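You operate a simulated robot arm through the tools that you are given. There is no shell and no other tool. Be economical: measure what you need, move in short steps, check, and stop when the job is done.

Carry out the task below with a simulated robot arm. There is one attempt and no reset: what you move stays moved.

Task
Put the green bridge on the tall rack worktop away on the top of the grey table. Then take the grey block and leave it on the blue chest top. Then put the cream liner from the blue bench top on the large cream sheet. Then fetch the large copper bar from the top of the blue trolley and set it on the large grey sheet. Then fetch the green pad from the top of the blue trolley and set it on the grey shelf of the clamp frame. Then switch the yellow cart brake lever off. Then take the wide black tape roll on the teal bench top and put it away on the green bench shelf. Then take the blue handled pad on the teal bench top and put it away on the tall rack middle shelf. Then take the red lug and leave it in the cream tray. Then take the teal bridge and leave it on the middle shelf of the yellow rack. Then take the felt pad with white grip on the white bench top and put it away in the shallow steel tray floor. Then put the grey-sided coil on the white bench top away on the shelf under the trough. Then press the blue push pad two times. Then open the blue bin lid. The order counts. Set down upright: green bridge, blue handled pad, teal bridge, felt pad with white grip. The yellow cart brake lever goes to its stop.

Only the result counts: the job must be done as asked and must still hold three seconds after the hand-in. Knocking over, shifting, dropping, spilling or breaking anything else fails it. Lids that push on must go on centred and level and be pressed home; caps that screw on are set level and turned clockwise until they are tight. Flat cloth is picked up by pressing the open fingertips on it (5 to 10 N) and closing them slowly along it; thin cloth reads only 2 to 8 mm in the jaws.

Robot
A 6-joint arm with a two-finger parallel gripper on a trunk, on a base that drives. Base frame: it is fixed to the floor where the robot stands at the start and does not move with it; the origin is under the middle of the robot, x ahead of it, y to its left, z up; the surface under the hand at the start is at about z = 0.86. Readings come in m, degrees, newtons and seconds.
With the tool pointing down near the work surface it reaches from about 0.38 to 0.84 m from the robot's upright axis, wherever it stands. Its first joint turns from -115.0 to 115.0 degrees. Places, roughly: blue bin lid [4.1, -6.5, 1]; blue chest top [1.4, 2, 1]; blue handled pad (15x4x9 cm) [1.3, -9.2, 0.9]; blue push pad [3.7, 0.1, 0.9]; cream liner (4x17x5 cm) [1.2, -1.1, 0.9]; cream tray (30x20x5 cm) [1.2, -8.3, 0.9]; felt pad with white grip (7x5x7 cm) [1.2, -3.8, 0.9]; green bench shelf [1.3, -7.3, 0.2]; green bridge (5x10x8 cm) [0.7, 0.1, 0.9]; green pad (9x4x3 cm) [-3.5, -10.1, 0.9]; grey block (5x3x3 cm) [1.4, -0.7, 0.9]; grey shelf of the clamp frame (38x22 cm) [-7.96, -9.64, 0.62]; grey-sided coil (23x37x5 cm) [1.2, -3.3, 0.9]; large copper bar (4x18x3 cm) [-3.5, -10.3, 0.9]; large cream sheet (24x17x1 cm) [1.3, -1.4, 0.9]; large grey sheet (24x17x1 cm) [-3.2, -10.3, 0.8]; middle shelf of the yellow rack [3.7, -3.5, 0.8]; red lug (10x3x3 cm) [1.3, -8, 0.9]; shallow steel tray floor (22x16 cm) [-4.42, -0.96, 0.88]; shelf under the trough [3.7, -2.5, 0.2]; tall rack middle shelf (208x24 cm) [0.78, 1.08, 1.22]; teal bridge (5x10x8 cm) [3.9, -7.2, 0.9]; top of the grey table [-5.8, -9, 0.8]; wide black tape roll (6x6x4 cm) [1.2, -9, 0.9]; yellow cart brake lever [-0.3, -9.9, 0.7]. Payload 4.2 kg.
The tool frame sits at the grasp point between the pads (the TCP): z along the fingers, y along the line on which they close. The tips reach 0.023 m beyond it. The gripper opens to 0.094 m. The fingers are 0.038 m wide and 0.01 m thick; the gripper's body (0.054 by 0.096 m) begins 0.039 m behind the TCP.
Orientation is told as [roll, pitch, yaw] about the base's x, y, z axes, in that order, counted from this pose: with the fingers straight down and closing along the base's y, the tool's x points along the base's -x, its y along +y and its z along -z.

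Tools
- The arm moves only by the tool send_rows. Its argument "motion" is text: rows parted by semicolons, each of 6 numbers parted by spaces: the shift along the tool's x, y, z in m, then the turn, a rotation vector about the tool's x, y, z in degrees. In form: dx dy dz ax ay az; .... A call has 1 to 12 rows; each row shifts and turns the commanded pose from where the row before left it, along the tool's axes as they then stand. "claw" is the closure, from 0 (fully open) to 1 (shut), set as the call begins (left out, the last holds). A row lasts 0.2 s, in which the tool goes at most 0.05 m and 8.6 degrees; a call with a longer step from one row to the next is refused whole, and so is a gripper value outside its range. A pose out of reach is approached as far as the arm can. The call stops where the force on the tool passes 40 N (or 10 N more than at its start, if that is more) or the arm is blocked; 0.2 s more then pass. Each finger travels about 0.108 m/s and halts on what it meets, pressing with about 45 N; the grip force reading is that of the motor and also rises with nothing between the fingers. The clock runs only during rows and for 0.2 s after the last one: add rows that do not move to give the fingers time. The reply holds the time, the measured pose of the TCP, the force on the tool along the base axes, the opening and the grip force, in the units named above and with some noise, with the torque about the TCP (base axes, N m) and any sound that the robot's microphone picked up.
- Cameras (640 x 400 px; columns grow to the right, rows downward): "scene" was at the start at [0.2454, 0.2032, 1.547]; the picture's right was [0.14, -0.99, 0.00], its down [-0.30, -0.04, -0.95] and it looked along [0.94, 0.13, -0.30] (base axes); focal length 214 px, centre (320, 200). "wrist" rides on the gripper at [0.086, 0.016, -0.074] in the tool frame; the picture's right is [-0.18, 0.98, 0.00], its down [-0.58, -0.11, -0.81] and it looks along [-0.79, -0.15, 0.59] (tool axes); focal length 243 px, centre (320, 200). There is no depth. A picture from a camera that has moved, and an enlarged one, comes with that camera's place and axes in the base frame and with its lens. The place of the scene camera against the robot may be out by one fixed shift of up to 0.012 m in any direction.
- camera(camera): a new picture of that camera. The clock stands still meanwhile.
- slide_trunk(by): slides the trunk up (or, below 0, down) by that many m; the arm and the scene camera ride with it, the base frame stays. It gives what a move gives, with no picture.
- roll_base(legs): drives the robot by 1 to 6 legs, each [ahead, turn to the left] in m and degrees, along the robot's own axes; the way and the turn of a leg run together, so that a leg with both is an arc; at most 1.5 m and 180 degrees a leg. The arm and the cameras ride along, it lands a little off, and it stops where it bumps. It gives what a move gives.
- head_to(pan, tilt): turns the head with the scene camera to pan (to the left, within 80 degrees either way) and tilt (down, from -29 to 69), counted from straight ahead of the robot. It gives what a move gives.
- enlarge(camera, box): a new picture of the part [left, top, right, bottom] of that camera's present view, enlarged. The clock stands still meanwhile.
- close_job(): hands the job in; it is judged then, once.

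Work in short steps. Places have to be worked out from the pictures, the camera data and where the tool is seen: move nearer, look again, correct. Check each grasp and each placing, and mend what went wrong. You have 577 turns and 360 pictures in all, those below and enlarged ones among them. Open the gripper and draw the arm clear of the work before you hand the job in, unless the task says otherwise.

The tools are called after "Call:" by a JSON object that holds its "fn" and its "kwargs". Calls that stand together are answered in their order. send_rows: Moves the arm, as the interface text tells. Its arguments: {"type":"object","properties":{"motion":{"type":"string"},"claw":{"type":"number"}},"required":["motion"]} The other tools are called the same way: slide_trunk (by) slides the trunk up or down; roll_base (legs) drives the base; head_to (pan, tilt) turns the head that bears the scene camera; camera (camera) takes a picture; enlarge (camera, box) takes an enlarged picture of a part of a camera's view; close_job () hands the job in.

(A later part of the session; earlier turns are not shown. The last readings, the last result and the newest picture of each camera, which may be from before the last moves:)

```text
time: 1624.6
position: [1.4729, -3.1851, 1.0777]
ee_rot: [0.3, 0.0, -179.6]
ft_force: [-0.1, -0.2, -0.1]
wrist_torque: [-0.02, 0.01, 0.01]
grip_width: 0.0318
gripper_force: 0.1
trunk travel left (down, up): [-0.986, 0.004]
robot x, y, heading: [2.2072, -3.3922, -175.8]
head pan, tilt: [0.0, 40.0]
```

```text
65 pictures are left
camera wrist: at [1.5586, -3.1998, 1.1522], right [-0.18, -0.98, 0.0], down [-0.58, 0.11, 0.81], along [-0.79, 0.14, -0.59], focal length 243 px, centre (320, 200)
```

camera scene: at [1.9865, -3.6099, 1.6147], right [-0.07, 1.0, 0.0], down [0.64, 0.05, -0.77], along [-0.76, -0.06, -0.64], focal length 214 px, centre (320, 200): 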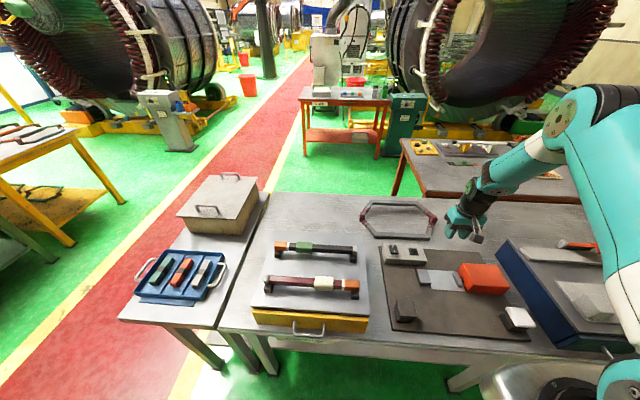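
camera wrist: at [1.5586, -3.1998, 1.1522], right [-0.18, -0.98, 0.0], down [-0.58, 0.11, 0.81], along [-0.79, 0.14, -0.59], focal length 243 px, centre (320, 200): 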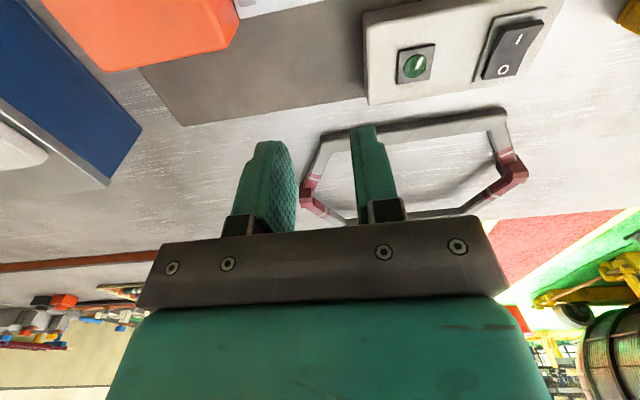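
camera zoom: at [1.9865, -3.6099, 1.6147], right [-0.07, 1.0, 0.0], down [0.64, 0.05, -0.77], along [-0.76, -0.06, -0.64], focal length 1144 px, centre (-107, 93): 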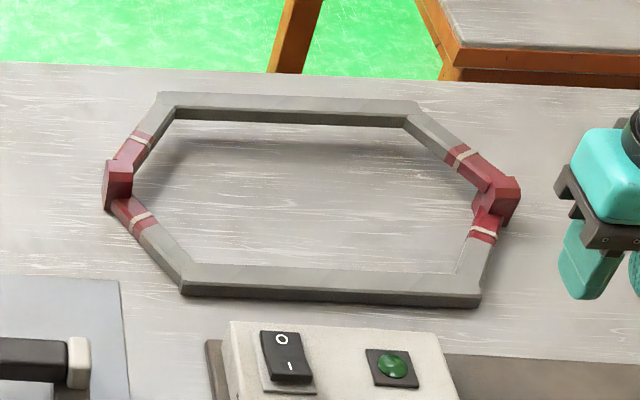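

Call:
{"fn": "enlarge", "kwargs": {"camera": "wrist", "box": [280, 90, 540, 230]}}

```text
2.46 times, centred on (410, 160) of wrist
camera zoom: at [1.5586, -3.1998, 1.1522], right [-0.18, -0.98, 0.0], down [-0.58, 0.11, 0.81], along [-0.79, 0.14, -0.59], focal length 597 px, centre (98, 298)
```

zoom: 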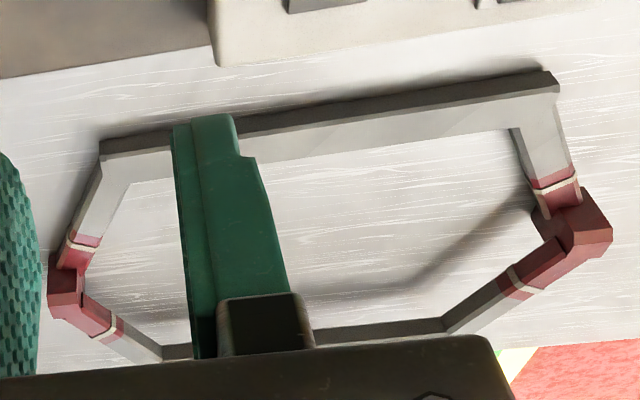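

Before gripping, I want to see the target shelf to choose a suitable grip. Turning to look at the trough from the aisle.

Call:
{"fn": "roll_base", "kwargs": {"legs": [[-0.15, 0], [0, -94], [0.85, 0], [0, -90]]}}

Call:
{"fn": "slide_trunk", "kwargs": {"by": -0.4}}

Call:
{"fn": "head_to", "kwargs": {"pan": 5, "tilt": 20}}

Call:
{"fn": "camera", "kwargs": {"camera": "scene"}}

```text
time: 1637.8
position: [3.0782, -2.7699, 1.0793]
ee_rot: [0.1, 0.0, -1.7]
ft_force: [0.3, 0.2, -0.5]
wrist_torque: [0.02, 0.0, 0.03]
grip_width: 0.0319
gripper_force: 0.0
trunk travel left (down, up): [-0.986, 0.004]
robot x, y, heading: [2.349, -2.5364, 2.2]
head pan, tilt: [0.0, 40.0]
```

```text
time: 1641.7
position: [3.0769, -2.7704, 0.6785]
ee_rot: [0.1, 0.1, -1.6]
ft_force: [0.0, -0.2, 0.1]
wrist_torque: [0.02, 0.0, 0.01]
grip_width: 0.032
gripper_force: 0.2
trunk travel left (down, up): [-0.586, 0.404]
robot x, y, heading: [2.3545, -2.5372, 2.2]
head pan, tilt: [0.0, 40.0]
```

```text
time: 1642.5
position: [3.0772, -2.7692, 0.6787]
ee_rot: [0.2, 0.0, -1.7]
ft_force: [0.0, -0.1, -0.3]
wrist_torque: [-0.02, 0.0, -0.02]
grip_width: 0.032
gripper_force: 0.0
trunk travel left (down, up): [-0.586, 0.404]
robot x, y, heading: [2.3503, -2.5422, 2.3]
head pan, tilt: [5.0, 20.0]
```

```text
63 pictures are left
camera scene: at [2.5891, -2.3294, 1.246], right [0.12, -0.99, 0.0], down [-0.34, -0.04, -0.94], along [0.93, 0.12, -0.34], focal length 214 px, centre (320, 200)
```

scene: 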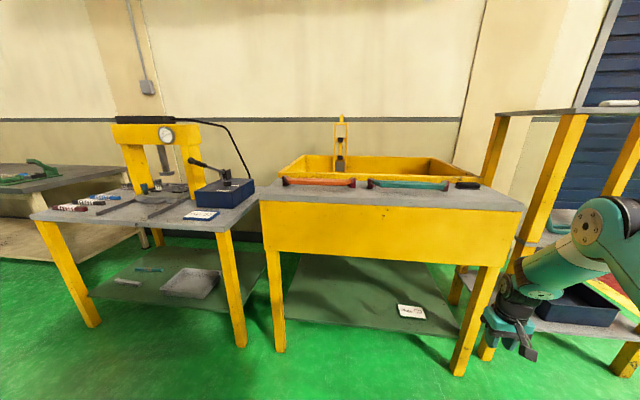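

The shelf (z≈0.2) is flush with the front at x≈3.47, with an opening up to z≈0.6 between y -3.0 and -2.0, so a vertical-tool grip on the coil's near bar will do. Going back for the coil.

Call:
{"fn": "slide_trunk", "kwargs": {"by": 0.4}}

Call:
{"fn": "roll_base", "kwargs": {"legs": [[0, -92], [0.75, 0], [0, -90], [0.27, 0]]}}

Call:
{"fn": "camera", "kwargs": {"camera": "wrist"}}

```text
time: 1646.3
position: [3.0776, -2.771, 1.0785]
ee_rot: [0.2, 0.1, -1.6]
ft_force: [-0.4, -0.7, -0.2]
wrist_torque: [-0.01, 0.02, 0.0]
grip_width: 0.0321
gripper_force: 0.1
trunk travel left (down, up): [-0.986, 0.004]
robot x, y, heading: [2.3499, -2.5368, 2.0]
head pan, tilt: [5.0, 20.0]
```

```text
time: 1659.4
position: [1.3756, -3.089, 1.0789]
ee_rot: [0.2, 0.0, -179.8]
ft_force: [0.2, 0.6, -1.1]
wrist_torque: [0.01, 0.01, -0.01]
grip_width: 0.0319
gripper_force: 0.1
trunk travel left (down, up): [-0.986, 0.004]
robot x, y, heading: [2.1072, -3.2997, -176.0]
head pan, tilt: [5.0, 20.0]
```

```text
62 pictures are left
camera wrist: at [1.4615, -3.1048, 1.1523], right [-0.18, -0.98, 0.0], down [-0.58, 0.11, 0.81], along [-0.79, 0.14, -0.59], focal length 243 px, centre (320, 200)
```

wrist: 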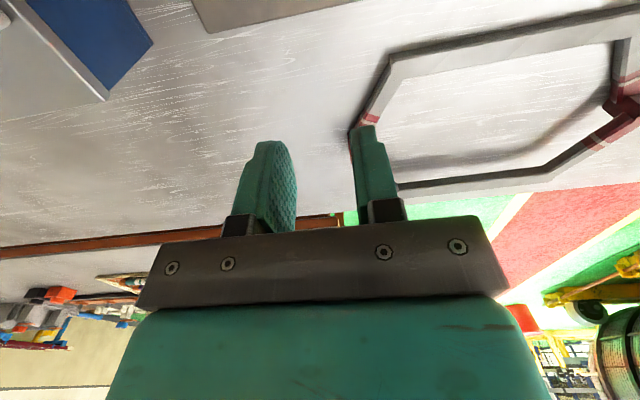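

Near bar: x≈1.32, y -3.16 to -3.41. Moving above its centre and turning the tool to close along x.

Call:
{"fn": "send_rows", "kwargs": {"motion": "-0.0112 0.0392 0 0 0 0; -0.0112 0.0392 0 0 0 0; -0.0112 0.0392 0 0 0 0; -0.0112 0.0392 0 0 0 0; -0.0112 0.0392 0 0 0 0; 0 0 0 0 0 0", "claw": 0}}

Call:
{"fn": "send_rows", "kwargs": {"motion": "0 0 0 0 0 -8.17; 0 0 0 0 0 -8.17; 0 0 0 0 0 -8.17; 0 0 0 0 0 -8.17; 0 0 0 0 0 -8.17; 0 0 0 0 0 -8.17; 0 0 0 0 0 -8.17; 0 0 0 0 0 -8.17; 0 0 0 0 0 -8.17; 0 0 0 0 0 -8.17; 0 0 0 0 0 -8.17; 0 0 0 0 0 0"}}

Call:
{"fn": "slide_trunk", "kwargs": {"by": -0.12}}

Call:
{"fn": "camera", "kwargs": {"camera": "wrist"}}

```text
time: 1660.8
position: [1.3236, -3.2867, 1.0786]
ee_rot: [0.1, 0.0, -179.7]
ft_force: [0.0, 0.2, -0.3]
wrist_torque: [0.02, 0.01, -0.01]
grip_width: 0.0939
gripper_force: 0.0
trunk travel left (down, up): [-0.986, 0.004]
robot x, y, heading: [2.1101, -3.2985, -175.9]
head pan, tilt: [5.0, 20.0]
```

```text
time: 1663.4
position: [1.3198, -3.2859, 1.0778]
ee_rot: [0.0, -0.1, -89.9]
ft_force: [0.2, -0.4, 0.5]
wrist_torque: [0.01, -0.01, -0.03]
grip_width: 0.094
gripper_force: 0.0
trunk travel left (down, up): [-0.986, 0.004]
robot x, y, heading: [2.1122, -3.3054, -176.0]
head pan, tilt: [5.0, 20.0]
```

```text
time: 1664.9
position: [1.3214, -3.2848, 0.9591]
ee_rot: [0.0, -0.2, -90.0]
ft_force: [0.1, 0.3, 0.4]
wrist_torque: [0.0, -0.01, 0.0]
grip_width: 0.0938
gripper_force: 0.0
trunk travel left (down, up): [-0.866, 0.124]
robot x, y, heading: [2.1087, -3.2997, -176.0]
head pan, tilt: [5.0, 20.0]
```

```text
61 pictures are left
camera wrist: at [1.3355, -3.1974, 1.0319], right [0.98, -0.18, 0.0], down [-0.11, -0.58, 0.81], along [-0.15, -0.79, -0.59], focal length 243 px, centre (320, 200)
```

wrist: 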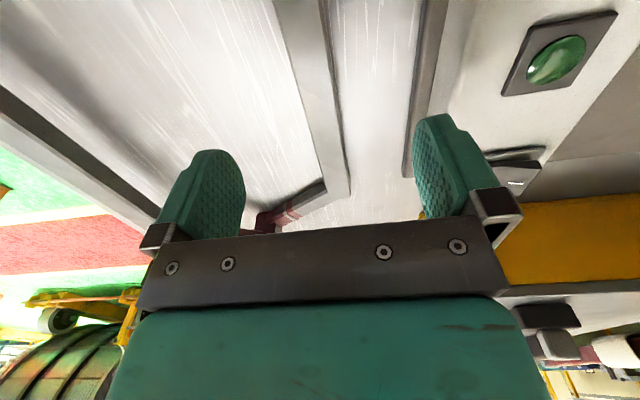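

The bar is centred. I'll pre-close to 60 mm (the switch box is close on one side), descend, and grip.

Call:
{"fn": "send_rows", "kwargs": {"motion": "0 0.002 0 0 0 0; 0 0 0 0 0 0; 0 0 0.03 0 0 0; 0 0 0.025 0 0 0; 0 0 0.013 0 0 0; 0 0 0.005 0 0 0; 0 0 0 0 0 0", "claw": 0.36}}

Call:
{"fn": "camera", "kwargs": {"camera": "wrist"}}

```text
time: 1666.5
position: [1.3232, -3.2866, 0.8846]
ee_rot: [0.0, -0.1, -90.0]
ft_force: [-0.2, 0.0, -0.4]
wrist_torque: [-0.01, 0.02, 0.02]
grip_width: 0.0602
gripper_force: 0.1
trunk travel left (down, up): [-0.866, 0.124]
robot x, y, heading: [2.1117, -3.3005, -176.0]
head pan, tilt: [5.0, 20.0]
```

```text
60 pictures are left
camera wrist: at [1.3376, -3.1992, 0.9586], right [0.98, -0.18, 0.0], down [-0.11, -0.58, 0.81], along [-0.15, -0.79, -0.59], focal length 243 px, centre (320, 200)
```

wrist: 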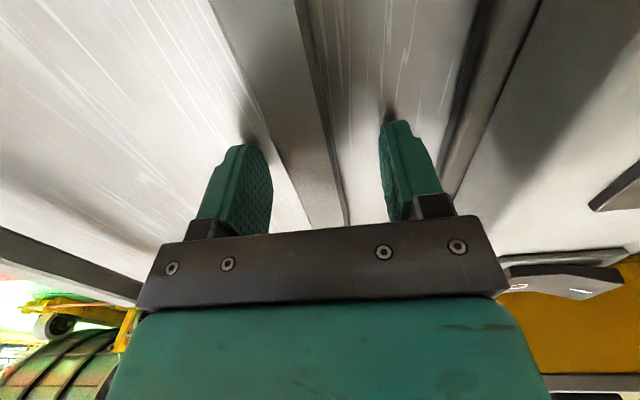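

Call:
{"fn": "send_rows", "kwargs": {"motion": "0 0 0 0 0 0; 0 0 0 0 0 0; 0 0 0 0 0 0; 0 0 0 0 0 0", "claw": 1}}

Call:
{"fn": "slide_trunk", "kwargs": {"by": 0.06}}

Call:
{"fn": "head_to", "kwargs": {"pan": 0, "tilt": 40}}

Call:
{"fn": "camera", "kwargs": {"camera": "scene"}}

```text
time: 1667.5
position: [1.3229, -3.2868, 0.8851]
ee_rot: [0.0, -0.2, -90.0]
ft_force: [0.4, -1.3, 1.7]
wrist_torque: [-0.23, 0.04, 0.36]
grip_width: 0.0247
gripper_force: 45.1
trunk travel left (down, up): [-0.866, 0.124]
robot x, y, heading: [2.1096, -3.3014, -176.1]
head pan, tilt: [5.0, 20.0]
```

```text
time: 1668.5
position: [1.3225, -3.2876, 0.9448]
ee_rot: [0.1, -0.1, -89.9]
ft_force: [-0.6, 0.1, -3.7]
wrist_torque: [-0.01, -0.43, -0.01]
grip_width: 0.0247
gripper_force: 45.0
trunk travel left (down, up): [-0.926, 0.064]
robot x, y, heading: [2.1084, -3.2985, -175.9]
head pan, tilt: [5.0, 20.0]
```

```text
time: 1669.3
position: [1.3238, -3.2874, 0.9446]
ee_rot: [0.0, -0.1, -90.0]
ft_force: [0.4, -0.8, -3.9]
wrist_torque: [-0.05, -0.46, 0.03]
grip_width: 0.0244
gripper_force: 44.8
trunk travel left (down, up): [-0.926, 0.064]
robot x, y, heading: [2.1071, -3.2978, -176.0]
head pan, tilt: [0.0, 40.0]
```

```text
59 pictures are left
camera scene: at [1.8878, -3.5163, 1.5547], right [-0.07, 1.0, 0.0], down [0.64, 0.04, -0.77], along [-0.76, -0.05, -0.64], focal length 214 px, centre (320, 200)
```

scene: 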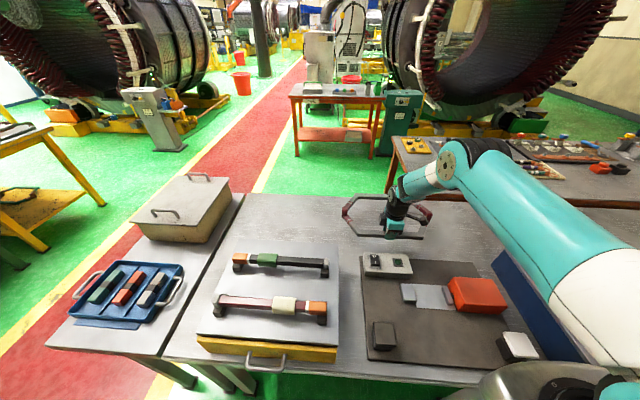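

The coil is light (0.4 kg) and level. Raising it further, then backing out into the aisle.

Call:
{"fn": "slide_trunk", "kwargs": {"by": 0.06}}

Call:
{"fn": "send_rows", "kwargs": {"motion": "0 0 -0.04 0 0 0; 0 0 -0.04 0 0 0; 0 0 -0.03 0 0 0; 0 0 0 0 0 0"}}

Call:
{"fn": "roll_base", "kwargs": {"legs": [[-0.5, 0]]}}

Call:
{"fn": "camera", "kwargs": {"camera": "scene"}}

```text
time: 1670.3
position: [1.3226, -3.2865, 1.005]
ee_rot: [0.1, -0.2, -89.9]
ft_force: [0.5, 0.5, -4.4]
wrist_torque: [-0.01, -0.46, -0.02]
grip_width: 0.0242
gripper_force: 45.5
trunk travel left (down, up): [-0.986, 0.004]
robot x, y, heading: [2.1108, -3.298, -175.9]
head pan, tilt: [0.0, 40.0]
```

```text
time: 1671.3
position: [1.3241, -3.2853, 1.1181]
ee_rot: [0.1, -0.2, -89.9]
ft_force: [0.0, -0.2, -3.9]
wrist_torque: [-0.02, -0.47, 0.0]
grip_width: 0.0248
gripper_force: 44.7
trunk travel left (down, up): [-0.986, 0.004]
robot x, y, heading: [2.1085, -3.2996, -175.7]
head pan, tilt: [0.0, 40.0]
```

```text
time: 1674.3
position: [1.8243, -3.2437, 1.1166]
ee_rot: [0.0, -0.2, -90.6]
ft_force: [-0.5, -0.5, -4.9]
wrist_torque: [-0.02, -0.41, -0.01]
grip_width: 0.0245
gripper_force: 45.3
trunk travel left (down, up): [-0.986, 0.004]
robot x, y, heading: [2.6132, -3.2685, -176.7]
head pan, tilt: [0.0, 40.0]
```

```text
58 pictures are left
camera scene: at [2.3864, -3.4814, 1.6146], right [-0.06, 1.0, 0.0], down [0.64, 0.04, -0.77], along [-0.76, -0.04, -0.64], focal length 214 px, centre (320, 200)
```

scene: 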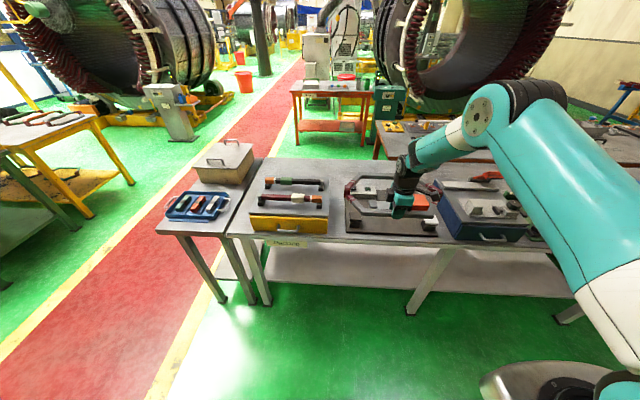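

Retracting the arm so that the coil's sweep stays inside the aisle, then turning via north to face the trough at y≈-2.5.

Call:
{"fn": "send_rows", "kwargs": {"motion": "0 0.04 0 0 0 0; 0 0.04 0 0 0 0; 0 0.04 0 0 0 0; 0 0.04 0 0 0 0; 0 0.04 0 0 0 0; 0 0.04 0 0 0 0; 0 0.03 0 0 0 0; 0 0 0 0 0 0"}}

Call:
{"fn": "roll_base", "kwargs": {"legs": [[0, -93], [0.75, 0], [0, -90], [-0.15, 0]]}}

Call:
{"fn": "head_to", "kwargs": {"pan": 0, "tilt": 30}}

Call:
{"fn": "camera", "kwargs": {"camera": "scene"}}

```text
time: 1676.1
position: [2.0954, -3.2473, 1.116]
ee_rot: [0.1, -0.2, -90.6]
ft_force: [0.5, -1.2, -3.7]
wrist_torque: [-0.02, -0.47, 0.01]
grip_width: 0.0244
gripper_force: 44.7
trunk travel left (down, up): [-0.986, 0.004]
robot x, y, heading: [2.61, -3.2676, -176.5]
head pan, tilt: [0.0, 40.0]
```

```text
time: 1688.9
position: [2.9677, -2.6001, 1.1173]
ee_rot: [0.1, -0.2, 83.7]
ft_force: [0.5, 0.7, -4.4]
wrist_torque: [0.08, 0.47, 0.02]
grip_width: 0.0247
gripper_force: 44.8
trunk travel left (down, up): [-0.986, 0.004]
robot x, y, heading: [2.454, -2.5251, -2.6]
head pan, tilt: [0.0, 40.0]
```

```text
time: 1689.7
position: [2.9681, -2.5996, 1.1159]
ee_rot: [0.1, -0.2, 83.5]
ft_force: [-0.3, -0.5, -5.3]
wrist_torque: [0.04, 0.43, 0.02]
grip_width: 0.0248
gripper_force: 45.1
trunk travel left (down, up): [-0.986, 0.004]
robot x, y, heading: [2.4574, -2.5273, -2.6]
head pan, tilt: [0.0, 30.0]
```

```text
57 pictures are left
camera scene: at [2.7093, -2.3476, 1.6299], right [-0.04, -1.0, 0.0], down [-0.5, 0.02, -0.87], along [0.86, -0.04, -0.5], focal length 214 px, centre (320, 200)
```

scene: 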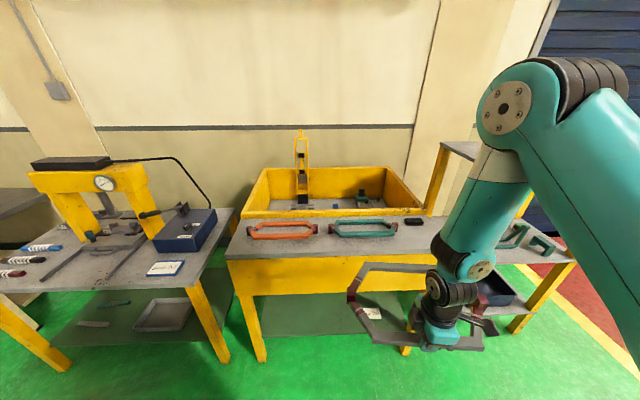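

I'll aim for y≈-2.40 on the shelf (clear of the label at y≈-2.75). Shifting the arm, then lowering the trunk in the free aisle.

Call:
{"fn": "send_rows", "kwargs": {"motion": "-0.04 0 0 0 0 0; -0.04 0 0 0 0 0; -0.04 0 0 0 0 0; -0.04 0 0 0 0 0; -0.04 0 0 0 0 0; 0 0 0 0 0 0"}}

Call:
{"fn": "slide_trunk", "kwargs": {"by": -0.4}}

Call:
{"fn": "slide_trunk", "kwargs": {"by": -0.34}}

Call:
{"fn": "head_to", "kwargs": {"pan": 0, "tilt": 25}}

Call:
{"fn": "camera", "kwargs": {"camera": "scene"}}

```text
time: 1691.1
position: [2.9882, -2.3972, 1.1194]
ee_rot: [0.1, -0.2, 83.6]
ft_force: [0.0, 1.1, -5.3]
wrist_torque: [0.05, 0.48, 0.01]
grip_width: 0.0248
gripper_force: 44.7
trunk travel left (down, up): [-0.986, 0.004]
robot x, y, heading: [2.457, -2.5254, -2.6]
head pan, tilt: [0.0, 30.0]
```

```text
time: 1694.9
position: [2.9888, -2.3976, 0.7207]
ee_rot: [0.0, -0.3, 83.6]
ft_force: [-0.4, -0.3, -4.2]
wrist_torque: [0.08, 0.44, 0.01]
grip_width: 0.0247
gripper_force: 45.0
trunk travel left (down, up): [-0.586, 0.404]
robot x, y, heading: [2.462, -2.5281, -2.5]
head pan, tilt: [0.0, 30.0]
```

```text
time: 1698.2
position: [2.9891, -2.3983, 0.3783]
ee_rot: [0.0, -0.3, 83.7]
ft_force: [-0.7, -0.3, -5.0]
wrist_torque: [0.07, 0.4, -0.02]
grip_width: 0.0246
gripper_force: 45.0
trunk travel left (down, up): [-0.246, 0.744]
robot x, y, heading: [2.4572, -2.5267, -2.6]
head pan, tilt: [0.0, 30.0]
```

```text
time: 1698.9
position: [2.9877, -2.3975, 0.379]
ee_rot: [0.1, -0.2, 83.5]
ft_force: [0.1, -0.6, -4.4]
wrist_torque: [0.06, 0.45, 0.02]
grip_width: 0.0247
gripper_force: 45.0
trunk travel left (down, up): [-0.246, 0.744]
robot x, y, heading: [2.4584, -2.5263, -2.3]
head pan, tilt: [0.0, 25.0]
```

```text
56 pictures are left
camera scene: at [2.7108, -2.3475, 0.8979], right [-0.04, -1.0, 0.0], down [-0.42, 0.02, -0.91], along [0.91, -0.04, -0.42], focal length 214 px, centre (320, 200)
```

scene: 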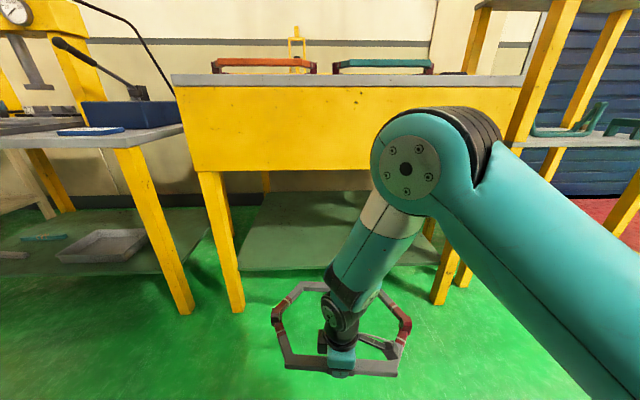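

Extending the arm forward (elbow drops) so that the coil's far side enters under the apron.

Call:
{"fn": "send_rows", "kwargs": {"motion": "-0.0044 -0.0398 0 0 0 0; -0.0044 -0.0398 0 0 0 0; -0.0044 -0.0398 0 0 0 0; -0.0044 -0.0398 0 0 0 0; -0.0044 -0.0398 0 0 0 0; -0.0044 -0.0398 0 0 0 0; 0 0 0 0 0 0"}}

Call:
{"fn": "camera", "kwargs": {"camera": "scene"}}

```text
time: 1700.5
position: [3.2279, -2.4, 0.3791]
ee_rot: [0.0, -0.1, 83.5]
ft_force: [1.0, 0.6, -5.0]
wrist_torque: [0.05, 0.45, 0.01]
grip_width: 0.0245
gripper_force: 44.6
trunk travel left (down, up): [-0.246, 0.744]
robot x, y, heading: [2.4586, -2.5287, -2.8]
head pan, tilt: [0.0, 25.0]
```

```text
55 pictures are left
camera scene: at [2.7109, -2.3475, 0.8979], right [-0.04, -1.0, 0.0], down [-0.42, 0.02, -0.91], along [0.91, -0.04, -0.42], focal length 214 px, centre (320, 200)
```

scene: 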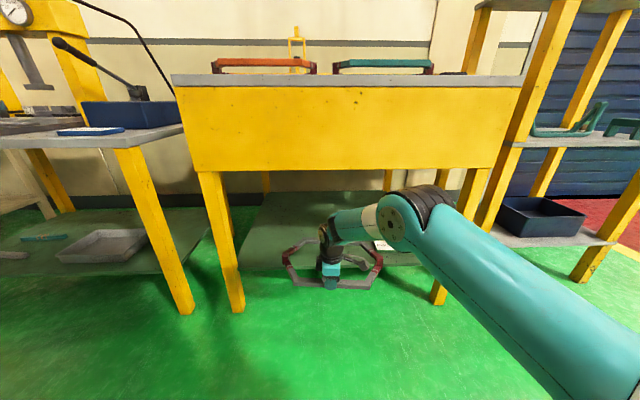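

Call:
{"fn": "roll_base", "kwargs": {"legs": [[0.24, 0]]}}

Call:
{"fn": "camera", "kwargs": {"camera": "scene"}}

Call:
{"fn": "camera", "kwargs": {"camera": "wrist"}}

```text
time: 1702.3
position: [3.4681, -2.4115, 0.3785]
ee_rot: [0.1, -0.2, 83.5]
ft_force: [0.0, 0.1, -4.0]
wrist_torque: [0.11, 0.41, -0.02]
grip_width: 0.0245
gripper_force: 45.4
trunk travel left (down, up): [-0.246, 0.744]
robot x, y, heading: [2.6997, -2.54, -2.4]
head pan, tilt: [0.0, 25.0]
```

```text
54 pictures are left
camera scene: at [2.9521, -2.3584, 0.8979], right [-0.04, -1.0, 0.0], down [-0.42, 0.02, -0.91], along [0.91, -0.04, -0.42], focal length 214 px, centre (320, 200)
```

scene: 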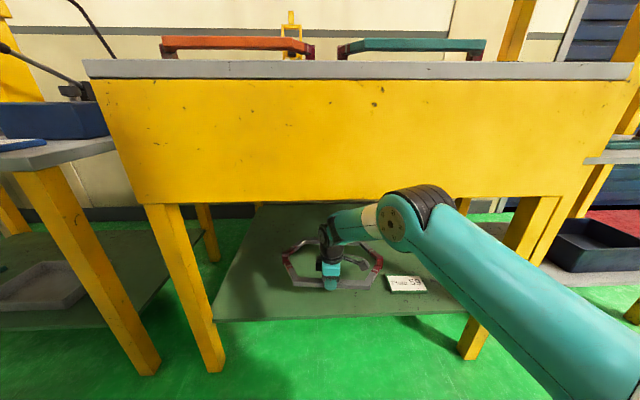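

```text
53 pictures are left
camera wrist: at [3.4415, -2.4948, 0.4524], right [-0.96, 0.29, 0.0], down [0.17, 0.56, 0.81], along [0.24, 0.77, -0.59], focal length 243 px, centre (320, 200)
```

wrist: 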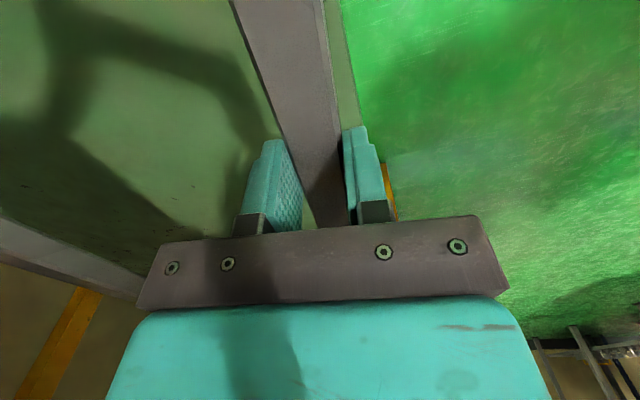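

The bar is just inside the shelf edge (x≈3.447). Lowering 10 cm, then 7 cm further in.

Call:
{"fn": "slide_trunk", "kwargs": {"by": -0.09}}

Call:
{"fn": "roll_base", "kwargs": {"legs": [[0.075, 0]]}}

Call:
{"fn": "camera", "kwargs": {"camera": "wrist"}}

Call:
{"fn": "camera", "kwargs": {"camera": "scene"}}

```text
time: 1703.5
position: [3.4687, -2.4095, 0.2899]
ee_rot: [0.1, -0.3, 83.5]
ft_force: [-0.4, 0.6, -4.2]
wrist_torque: [0.03, 0.42, -0.02]
grip_width: 0.0246
gripper_force: 45.1
trunk travel left (down, up): [-0.156, 0.834]
robot x, y, heading: [2.6992, -2.5335, -2.5]
head pan, tilt: [0.0, 25.0]
```

```text
time: 1704.5
position: [3.5419, -2.4131, 0.2889]
ee_rot: [0.0, -0.1, 83.6]
ft_force: [-0.3, -0.2, -5.4]
wrist_torque: [0.09, 0.44, 0.0]
grip_width: 0.0245
gripper_force: 45.7
trunk travel left (down, up): [-0.156, 0.834]
robot x, y, heading: [2.7733, -2.5401, -2.3]
head pan, tilt: [0.0, 25.0]
```

```text
52 pictures are left
camera wrist: at [3.5159, -2.4968, 0.3623], right [-0.96, 0.29, 0.0], down [0.17, 0.56, 0.81], along [0.24, 0.77, -0.59], focal length 243 px, centre (320, 200)
```

wrist: 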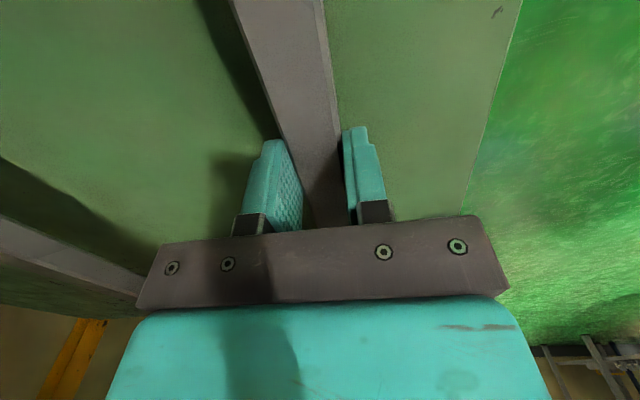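

```text
51 pictures are left
camera scene: at [3.0263, -2.3612, 0.8079], right [-0.04, -1.0, 0.0], down [-0.42, 0.02, -0.91], along [0.91, -0.04, -0.42], focal length 214 px, centre (320, 200)
```

scene: 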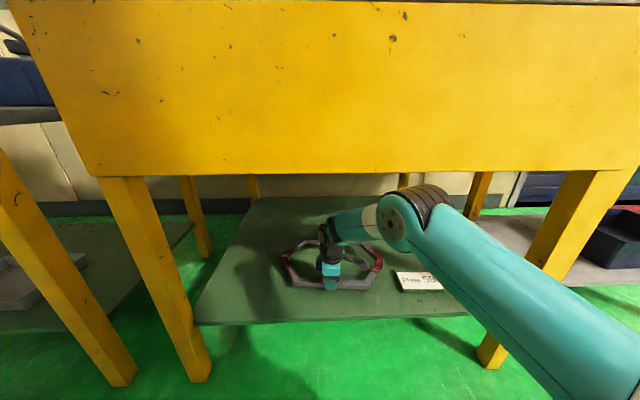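

Coil is well inside the shelf. Lowering to contact.

Call:
{"fn": "slide_trunk", "kwargs": {"by": -0.03}}

Call:
{"fn": "slide_trunk", "kwargs": {"by": -0.01}}

Call:
{"fn": "slide_trunk", "kwargs": {"by": -0.008}}

Call:
{"fn": "slide_trunk", "kwargs": {"by": -0.006}}

```text
time: 1705.3
position: [3.5455, -2.4114, 0.2651]
ee_rot: [-0.4, -0.5, 83.6]
ft_force: [-3.6, -1.7, 36.1]
wrist_torque: [-0.03, 0.22, 0.0]
grip_width: 0.0249
gripper_force: 44.9
trunk travel left (down, up): [-0.126, 0.864]
robot x, y, heading: [2.7721, -2.5406, -2.2]
head pan, tilt: [0.0, 25.0]
```

```text
time: 1705.6
position: [3.5438, -2.413, 0.2632]
ee_rot: [-0.2, -0.5, 83.6]
ft_force: [-8.8, -3.4, 16.7]
wrist_torque: [-0.48, 0.72, -0.02]
grip_width: 0.0245
gripper_force: 45.2
trunk travel left (down, up): [-0.124, 0.866]
robot x, y, heading: [2.7725, -2.5392, -2.6]
head pan, tilt: [0.0, 25.0]
stopped: the force on the tool passed its limit at 57 N (the readings are from after the stop); the commanded pose is now the measured one
```

```text
time: 1706.0
position: [3.5452, -2.4119, 0.2622]
ee_rot: [-0.2, -0.4, 83.7]
ft_force: [-7.6, -3.4, 14.7]
wrist_torque: [-0.4, 0.61, -0.05]
grip_width: 0.0246
gripper_force: 45.1
trunk travel left (down, up): [-0.122, 0.868]
robot x, y, heading: [2.773, -2.5371, -2.4]
head pan, tilt: [0.0, 25.0]
stopped: the force on the tool passed its limit at 51 N (the readings are from after the stop); the commanded pose is now the measured one
```

```text
time: 1706.3
position: [3.5458, -2.411, 0.2638]
ee_rot: [-0.2, -0.4, 83.7]
ft_force: [-7.2, -2.6, 14.3]
wrist_torque: [-0.35, 0.61, -0.06]
grip_width: 0.0244
gripper_force: 44.3
trunk travel left (down, up): [-0.119, 0.871]
robot x, y, heading: [2.773, -2.5411, -2.5]
head pan, tilt: [0.0, 25.0]
stopped: the force on the tool passed its limit at 48 N (the readings are from after the stop); the commanded pose is now the measured one
```

On the shelf. Opening, rising a little, and backing out.

Call:
{"fn": "send_rows", "kwargs": {"motion": "0 0 -0.002 0 0 0; 0 0 0 0 0 0; 0 0 0 0 0 0; 0 0 -0.02 0 0 0; 0 0 -0.03 0 0 0; 0 0 -0.03 0 0 0; 0 0 0 0 0 0", "claw": 0.3}}

Call:
{"fn": "camera", "kwargs": {"camera": "wrist"}}

Call:
{"fn": "roll_base", "kwargs": {"legs": [[-0.5, 0]]}}

Call:
{"fn": "camera", "kwargs": {"camera": "scene"}}

```text
time: 1708.0
position: [3.5463, -2.4127, 0.3424]
ee_rot: [-0.1, -0.3, 83.7]
ft_force: [-0.6, 0.3, 0.2]
wrist_torque: [0.0, -0.01, -0.01]
grip_width: 0.0659
gripper_force: 0.1
trunk travel left (down, up): [-0.119, 0.871]
robot x, y, heading: [2.7741, -2.5424, -2.5]
head pan, tilt: [0.0, 25.0]
```

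```text
50 pictures are left
camera wrist: at [3.5191, -2.4961, 0.4155], right [-0.96, 0.29, 0.0], down [0.17, 0.56, 0.81], along [0.24, 0.77, -0.59], focal length 243 px, centre (320, 200)
```

wrist: 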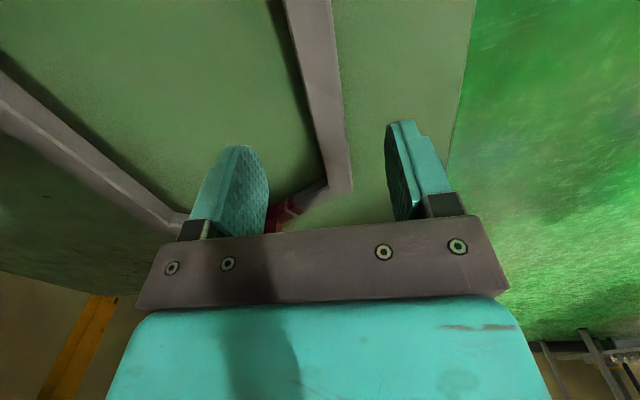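

```text
time: 1710.9
position: [3.0469, -2.3831, 0.3427]
ee_rot: [-0.2, -0.3, 84.4]
ft_force: [-0.1, 0.6, 0.6]
wrist_torque: [-0.04, 0.02, 0.04]
grip_width: 0.0659
gripper_force: 0.1
trunk travel left (down, up): [-0.119, 0.871]
robot x, y, heading: [2.275, -2.5252, -1.6]
head pan, tilt: [0.0, 25.0]
```

```text
49 pictures are left
camera scene: at [2.5256, -2.3398, 0.7713], right [-0.03, -1.0, 0.0], down [-0.42, 0.01, -0.91], along [0.91, -0.03, -0.42], focal length 214 px, centre (320, 200)
```

scene: 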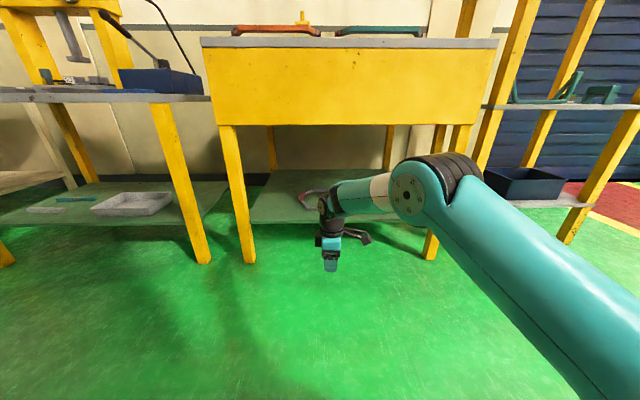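

The coil is on the shelf. Next the blue push pad at (3.7, 0.1). Raising, straightening the tool, and driving north.

Call:
{"fn": "slide_trunk", "kwargs": {"by": 0.4}}

Call:
{"fn": "slide_trunk", "kwargs": {"by": 0.4}}

Call:
{"fn": "send_rows", "kwargs": {"motion": "0 0 0 0 0 7.8; 0 0 0 0 0 7.8; 0 0 0 0 0 7.8; 0 0 0 0 0 7.8; 0 0 0 0 0 7.8; 0 0 0 0 0 7.8; 0 0 0 0 0 7.8; 0 0 0 0 0 7.8; 0 0 0 0 0 7.8; 0 0 0 0 0 7.8; 0 0 0 0 0 7.8; 0 0 0 0 0 0"}}

Call:
{"fn": "send_rows", "kwargs": {"motion": "0.04 0 0 0 0 0; 0.04 0 0 0 0 0; 0.04 0 0 0 0 0; 0.04 0 0 0 0 0; 0.04 0 0 0 0 0; 0 0 0 0 0 0"}}

Call:
{"fn": "roll_base", "kwargs": {"legs": [[0, 91.5], [1.3, 0], [1.25, 0], [0, -90]]}}

Call:
{"fn": "head_to", "kwargs": {"pan": 0, "tilt": 35}}

Call:
{"fn": "camera", "kwargs": {"camera": "scene"}}

```text
time: 1714.7
position: [3.0475, -2.3829, 0.742]
ee_rot: [-0.2, -0.4, 84.5]
ft_force: [-0.9, 0.0, -0.3]
wrist_torque: [-0.02, 0.04, 0.0]
grip_width: 0.0659
gripper_force: 0.0
trunk travel left (down, up): [-0.519, 0.471]
robot x, y, heading: [2.2702, -2.5214, -1.4]
head pan, tilt: [0.0, 25.0]
```

```text
time: 1718.5
position: [3.0473, -2.383, 1.1414]
ee_rot: [-0.3, -0.3, 84.5]
ft_force: [-0.5, 0.1, -0.5]
wrist_torque: [0.03, 0.04, 0.01]
grip_width: 0.0658
gripper_force: 0.0
trunk travel left (down, up): [-0.919, 0.071]
robot x, y, heading: [2.2748, -2.5257, -1.3]
head pan, tilt: [0.0, 25.0]
```

```text
time: 1721.1
position: [3.0467, -2.3825, 1.1425]
ee_rot: [0.2, -0.2, -1.5]
ft_force: [-0.1, 0.5, -0.4]
wrist_torque: [0.04, 0.01, 0.0]
grip_width: 0.0659
gripper_force: 0.1
trunk travel left (down, up): [-0.919, 0.071]
robot x, y, heading: [2.2783, -2.5197, -1.6]
head pan, tilt: [0.0, 25.0]
```

```text
time: 1722.5
position: [2.8443, -2.374, 1.1398]
ee_rot: [0.4, -0.3, -1.3]
ft_force: [0.2, -0.4, 0.2]
wrist_torque: [0.01, 0.0, -0.02]
grip_width: 0.0659
gripper_force: 0.1
trunk travel left (down, up): [-0.919, 0.071]
robot x, y, heading: [2.273, -2.5189, -1.6]
head pan, tilt: [0.0, 25.0]
```

```text
time: 1743.0
position: [2.7867, 0.2632, 1.1404]
ee_rot: [0.3, -0.1, 2.0]
ft_force: [0.3, 0.1, -0.3]
wrist_torque: [0.0, 0.0, 0.02]
grip_width: 0.0657
gripper_force: 0.1
trunk travel left (down, up): [-0.919, 0.071]
robot x, y, heading: [2.2252, 0.0795, 1.8]
head pan, tilt: [0.0, 25.0]
```

```text
time: 1743.7
position: [2.785, 0.2626, 1.1399]
ee_rot: [0.3, -0.2, 2.0]
ft_force: [-1.2, -0.1, -0.7]
wrist_torque: [-0.01, -0.01, -0.01]
grip_width: 0.0659
gripper_force: 0.0
trunk travel left (down, up): [-0.919, 0.071]
robot x, y, heading: [2.2264, 0.083, 1.5]
head pan, tilt: [0.0, 35.0]
```

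```text
48 pictures are left
camera scene: at [2.4611, 0.2793, 1.5556], right [0.03, -1.0, 0.0], down [-0.57, -0.02, -0.82], along [0.82, 0.02, -0.57], focal length 214 px, centre (320, 200)
```

scene: 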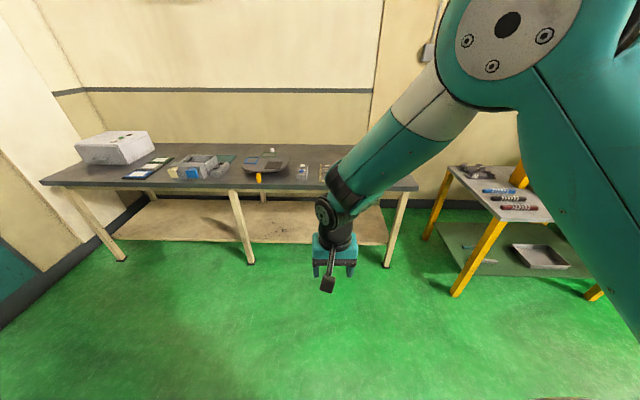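

The push pad should be behind the forearm in view; moving the tool aside to the left to see it.

Call:
{"fn": "send_rows", "kwargs": {"motion": "0 0.045 0 0 0 0; 0 0.045 0 0 0 0; 0 0.045 0 0 0 0; 0 0.045 0 0 0 0; 0 0.045 0 0 0 0; 0 0.045 0 0 0 0; 0 0.045 0 0 0 0; 0 0 0 0 0 0", "claw": 1}}

Call:
{"fn": "camera", "kwargs": {"camera": "scene"}}

Call:
{"fn": "camera", "kwargs": {"camera": "wrist"}}

```text
time: 1745.5
position: [2.7724, 0.5738, 1.1444]
ee_rot: [0.2, -0.2, 1.9]
ft_force: [-0.2, 0.4, 0.0]
wrist_torque: [0.03, 0.04, -0.01]
grip_width: 0.0
gripper_force: 42.5
out of reach, approached as far as the arm can: row 7
trunk travel left (down, up): [-0.919, 0.071]
robot x, y, heading: [2.2242, 0.0823, 1.6]
head pan, tilt: [0.0, 35.0]
```

```text
47 pictures are left
camera scene: at [2.461, 0.2794, 1.5555], right [0.03, -1.0, 0.0], down [-0.57, -0.02, -0.82], along [0.82, 0.02, -0.57], focal length 214 px, centre (320, 200)
```

scene: 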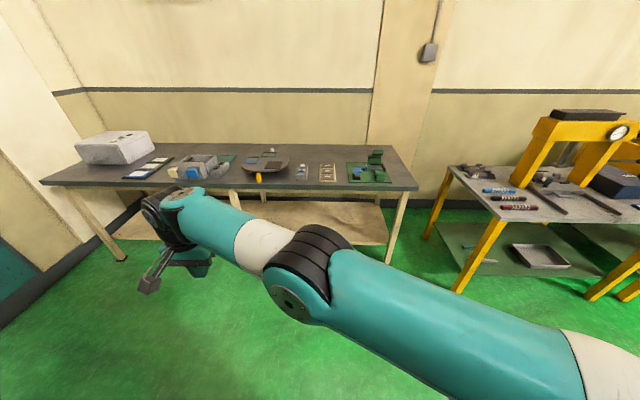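

```text
46 pictures are left
camera wrist: at [2.6835, 0.5881, 1.2173], right [0.15, 0.99, 0.0], down [0.58, -0.09, 0.81], along [0.8, -0.12, -0.59], focal length 243 px, centre (320, 200)
```

wrist: 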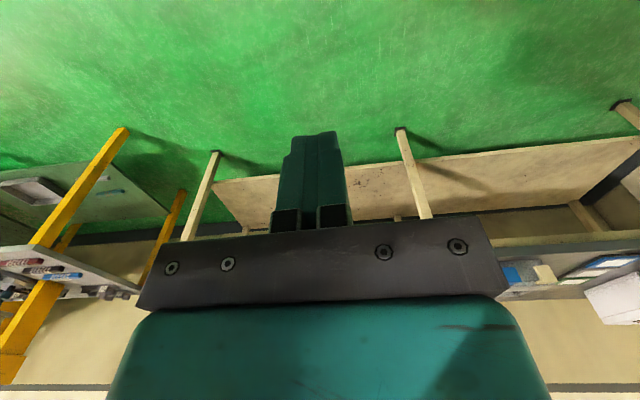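

Call:
{"fn": "enlarge", "kwargs": {"camera": "scene", "box": [290, 140, 420, 210]}}

```text
4.92 times, centred on (355, 175) of scene
camera zoom: at [2.461, 0.2794, 1.5555], right [0.03, -1.0, 0.0], down [-0.57, -0.02, -0.82], along [0.82, 0.02, -0.57], focal length 1056 px, centre (148, 323)
```

zoom: 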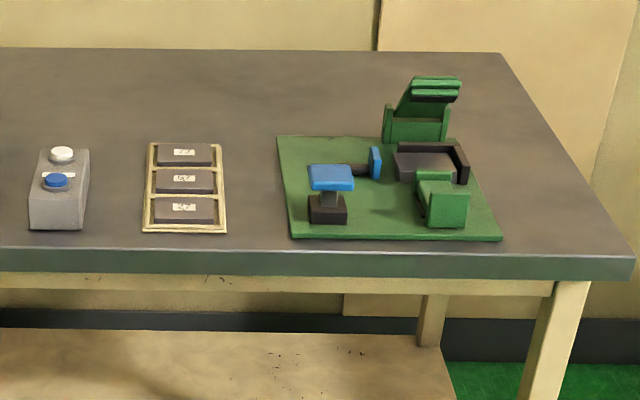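

The blue push pad on its black stem is at about (3.718, 0.069). Centring the arm and driving closer.

Call:
{"fn": "send_rows", "kwargs": {"motion": "-0.01 -0.045 0 0 0 0; -0.01 -0.045 0 0 0 0; -0.01 -0.045 0 0 0 0; -0.01 -0.045 0 0 0 0; 0 -0.045 0 0 0 0; 0 -0.045 0 0 0 0; 0 -0.045 0 0 0 0; 0 -0.045 0 0 0 0; 0 -0.045 0 0 0 0; 0 -0.045 0 0 0 0; 0 0 0 0 0 0"}}

Call:
{"fn": "roll_base", "kwargs": {"legs": [[0, -1.5], [0.8, 0]]}}

Call:
{"fn": "head_to", "kwargs": {"pan": 0, "tilt": 45}}

Call:
{"fn": "camera", "kwargs": {"camera": "scene"}}

Call:
{"fn": "camera", "kwargs": {"camera": "wrist"}}

```text
time: 1747.9
position: [2.827, 0.1276, 1.1382]
ee_rot: [0.2, -0.2, 2.1]
ft_force: [0.5, -0.7, -0.2]
wrist_torque: [-0.02, 0.02, -0.02]
grip_width: 0.0
gripper_force: 42.1
trunk travel left (down, up): [-0.919, 0.071]
robot x, y, heading: [2.2278, 0.0832, 1.8]
head pan, tilt: [0.0, 35.0]
```

```text
time: 1752.6
position: [3.6427, 0.1193, 1.1374]
ee_rot: [0.3, -0.2, 0.7]
ft_force: [-0.1, -0.5, 0.5]
wrist_torque: [0.01, 0.0, -0.04]
grip_width: 0.0002
gripper_force: 42.6
trunk travel left (down, up): [-0.919, 0.071]
robot x, y, heading: [3.0418, 0.0848, 0.3]
head pan, tilt: [0.0, 35.0]
```

```text
time: 1753.3
position: [3.6432, 0.1206, 1.1373]
ee_rot: [0.3, -0.2, 0.8]
ft_force: [0.5, 0.7, 0.0]
wrist_torque: [0.01, 0.02, -0.01]
grip_width: 0.0003
gripper_force: 42.3
trunk travel left (down, up): [-0.919, 0.071]
robot x, y, heading: [3.0427, 0.0911, 0.6]
head pan, tilt: [0.0, 45.0]
```

```text
44 pictures are left
camera scene: at [3.2723, 0.2784, 1.5407], right [0.01, -1.0, 0.0], down [-0.71, -0.01, -0.71], along [0.71, 0.01, -0.71], focal length 214 px, centre (320, 200)
```

scene: 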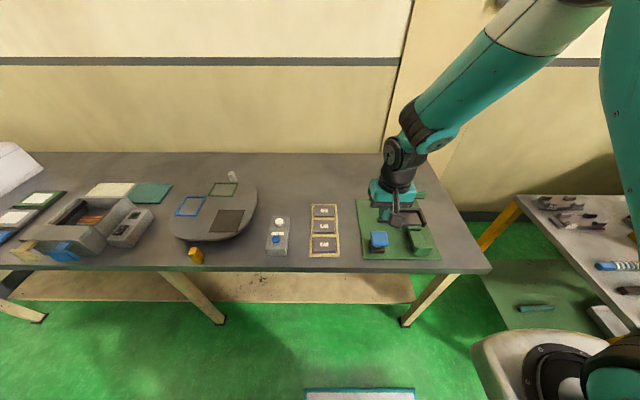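

```text
43 pictures are left
camera wrist: at [3.5538, 0.1349, 1.2113], right [0.17, 0.99, 0.01], down [0.58, -0.11, 0.81], along [0.8, -0.13, -0.59], focal length 243 px, centre (320, 200)
```

wrist: 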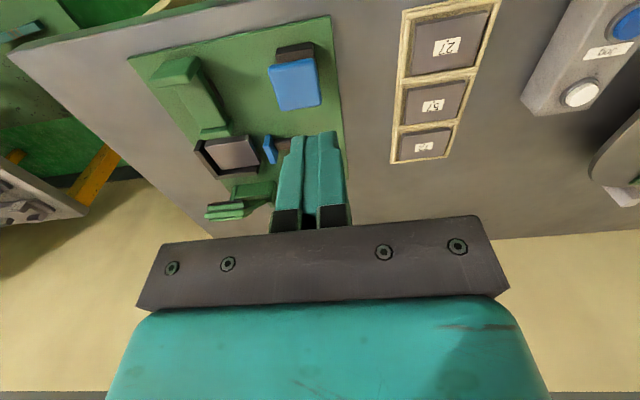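

Both cameras put the pad at (3.70, 0.083). Positioning the closed fingertips above it.

Call:
{"fn": "send_rows", "kwargs": {"motion": "-0.029 -0.0185 0 0 0 0; -0.028 -0.0185 0 0 0 0; 0 0 0 0 0 0"}}

Call:
{"fn": "slide_trunk", "kwargs": {"by": -0.14}}

Call:
{"fn": "camera", "kwargs": {"camera": "wrist"}}

Call:
{"fn": "enlarge", "kwargs": {"camera": "scene", "box": [340, 160, 460, 270]}}

```text
time: 1754.1
position: [3.7008, 0.0835, 1.1381]
ee_rot: [0.3, -0.2, 0.9]
ft_force: [-0.7, -0.2, -0.1]
wrist_torque: [0.01, -0.03, 0.0]
grip_width: 0.0
gripper_force: 42.6
trunk travel left (down, up): [-0.919, 0.071]
robot x, y, heading: [3.0382, 0.0862, 0.7]
head pan, tilt: [0.0, 45.0]
```

```text
time: 1755.8
position: [3.7023, 0.084, 0.9965]
ee_rot: [0.3, -0.2, 0.9]
ft_force: [-0.8, -0.2, -0.4]
wrist_torque: [0.05, -0.01, 0.0]
grip_width: 0.0001
gripper_force: 42.3
trunk travel left (down, up): [-0.779, 0.211]
robot x, y, heading: [3.0408, 0.0892, 0.6]
head pan, tilt: [0.0, 45.0]
```

```text
42 pictures are left
camera wrist: at [3.6129, 0.099, 1.0704], right [0.17, 0.99, 0.01], down [0.58, -0.11, 0.81], along [0.8, -0.13, -0.59], focal length 243 px, centre (320, 200)
```

wrist: 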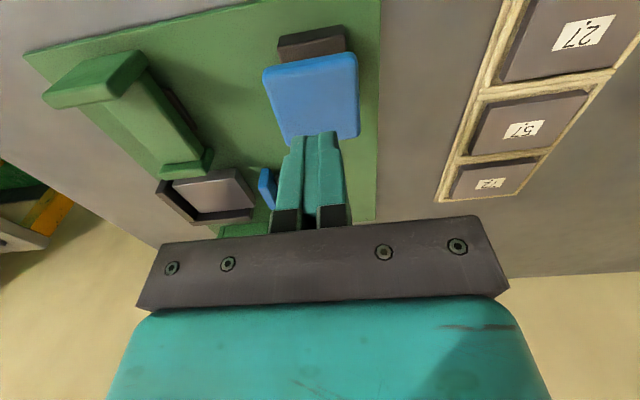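

```text
3.64 times, centred on (400, 215) of scene
camera zoom: at [3.2723, 0.2784, 1.4007], right [0.01, -1.0, 0.0], down [-0.71, -0.01, -0.71], along [0.71, 0.01, -0.71], focal length 780 px, centre (29, 146)
```

zoom: 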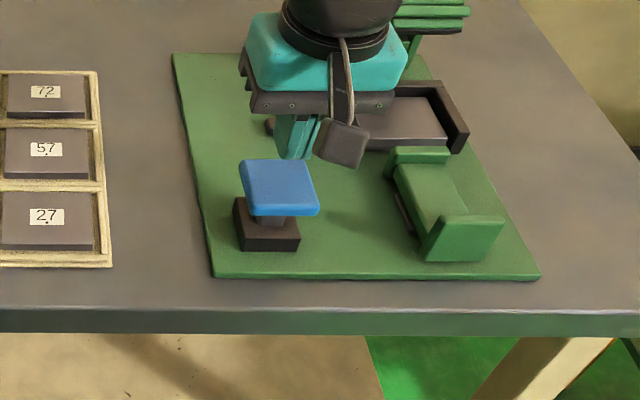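

Aligned over the pad. First press: descending in small steps, watching force and sound.

Call:
{"fn": "send_rows", "kwargs": {"motion": "0.004 -0.002 0.02 0 0 0; 0 0 0.015 0 0 0; 0 0 0.005 0 0 0; 0 0 0.004 0 0 0; 0 0 0.004 0 0 0; 0 0 0 0 0 0"}}

Call:
{"fn": "send_rows", "kwargs": {"motion": "0 0 0.003 0 0 0; 0 0 0.003 0 0 0; 0 0 0.003 0 0 0; 0 0 0 0 0 0"}}

```text
time: 1757.2
position: [3.6971, 0.0837, 0.9479]
ee_rot: [0.3, -0.2, 0.8]
ft_force: [0.7, 0.2, 2.1]
wrist_torque: [0.04, 0.1, -0.06]
grip_width: 0.0
gripper_force: 42.3
trunk travel left (down, up): [-0.779, 0.211]
robot x, y, heading: [3.0379, 0.0916, 0.3]
head pan, tilt: [0.0, 45.0]
```

```text
time: 1758.2
position: [3.6973, 0.0825, 0.9398]
ee_rot: [0.3, -0.2, 0.8]
ft_force: [-1.4, -0.9, 4.1]
wrist_torque: [-0.04, 0.09, 0.01]
grip_width: 0.0002
gripper_force: 42.4
trunk travel left (down, up): [-0.779, 0.211]
robot x, y, heading: [3.0421, 0.0887, 0.6]
head pan, tilt: [0.0, 45.0]
```

Springy resistance begins. Pressing on.

Call:
{"fn": "send_rows", "kwargs": {"motion": "0 0 0.003 0 0 0; 0 0 0.003 0 0 0; 0 0 0 0 0 0"}}

Call:
{"fn": "send_rows", "kwargs": {"motion": "0 0 0.003 0 0 0; 0 0 0.003 0 0 0; 0 0 0 0 0 0"}}

```text
time: 1759.0
position: [3.6974, 0.0835, 0.9351]
ee_rot: [0.3, -0.3, 0.8]
ft_force: [0.9, -0.4, 6.9]
wrist_torque: [-0.01, 0.09, 0.05]
grip_width: 0.0
gripper_force: 42.5
trunk travel left (down, up): [-0.779, 0.211]
robot x, y, heading: [3.0385, 0.0861, 0.3]
head pan, tilt: [0.0, 45.0]
```

```text
time: 1759.7
position: [3.6977, 0.0817, 0.9317]
ee_rot: [0.4, -0.4, 0.8]
ft_force: [-10.5, -1.9, 25.0]
wrist_torque: [-0.06, 0.66, 0.02]
grip_width: 0.0
gripper_force: 42.7
trunk travel left (down, up): [-0.779, 0.211]
robot x, y, heading: [3.0417, 0.091, 0.2]
head pan, tilt: [0.0, 45.0]
stopped in row 3: the force on the tool passed its limit at 42 N (the readings are from after the stop); the commanded pose is now the measured one
```

Bottomed out: that's one full press. Releasing fully, then the second press to the same depth.

Call:
{"fn": "send_rows", "kwargs": {"motion": "0 0 -0.01 0 0 0; 0 0 -0.015 0 0 0; 0 0 -0.01 0 0 0; 0 0 0 0 0 0; 0 0 0 0 0 0"}}

Call:
{"fn": "send_rows", "kwargs": {"motion": "0 0 0.01 0 0 0; 0 0 0.01 0 0 0; 0 0 0.005 0 0 0; 0 0 0.004 0 0 0; 0 0 0.003 0 0 0; 0 0 0.003 0 0 0; 0 0 0 0 0 0; 0 0 0 0 0 0"}}

```text
time: 1760.9
position: [3.6998, 0.0802, 0.964]
ee_rot: [0.3, -0.3, 0.8]
ft_force: [-0.1, 0.3, -0.5]
wrist_torque: [0.01, -0.01, 0.02]
grip_width: 0.0
gripper_force: 41.9
trunk travel left (down, up): [-0.779, 0.211]
robot x, y, heading: [3.0386, 0.0851, 0.4]
head pan, tilt: [0.0, 45.0]
```

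```text
time: 1762.7
position: [3.6987, 0.0819, 0.9321]
ee_rot: [0.4, -0.5, 0.6]
ft_force: [6.6, -5.0, 30.2]
wrist_torque: [-0.14, 0.42, 0.15]
grip_width: 0.0001
gripper_force: 42.9
trunk travel left (down, up): [-0.779, 0.211]
robot x, y, heading: [3.0392, 0.0863, 0.4]
head pan, tilt: [0.0, 45.0]
```

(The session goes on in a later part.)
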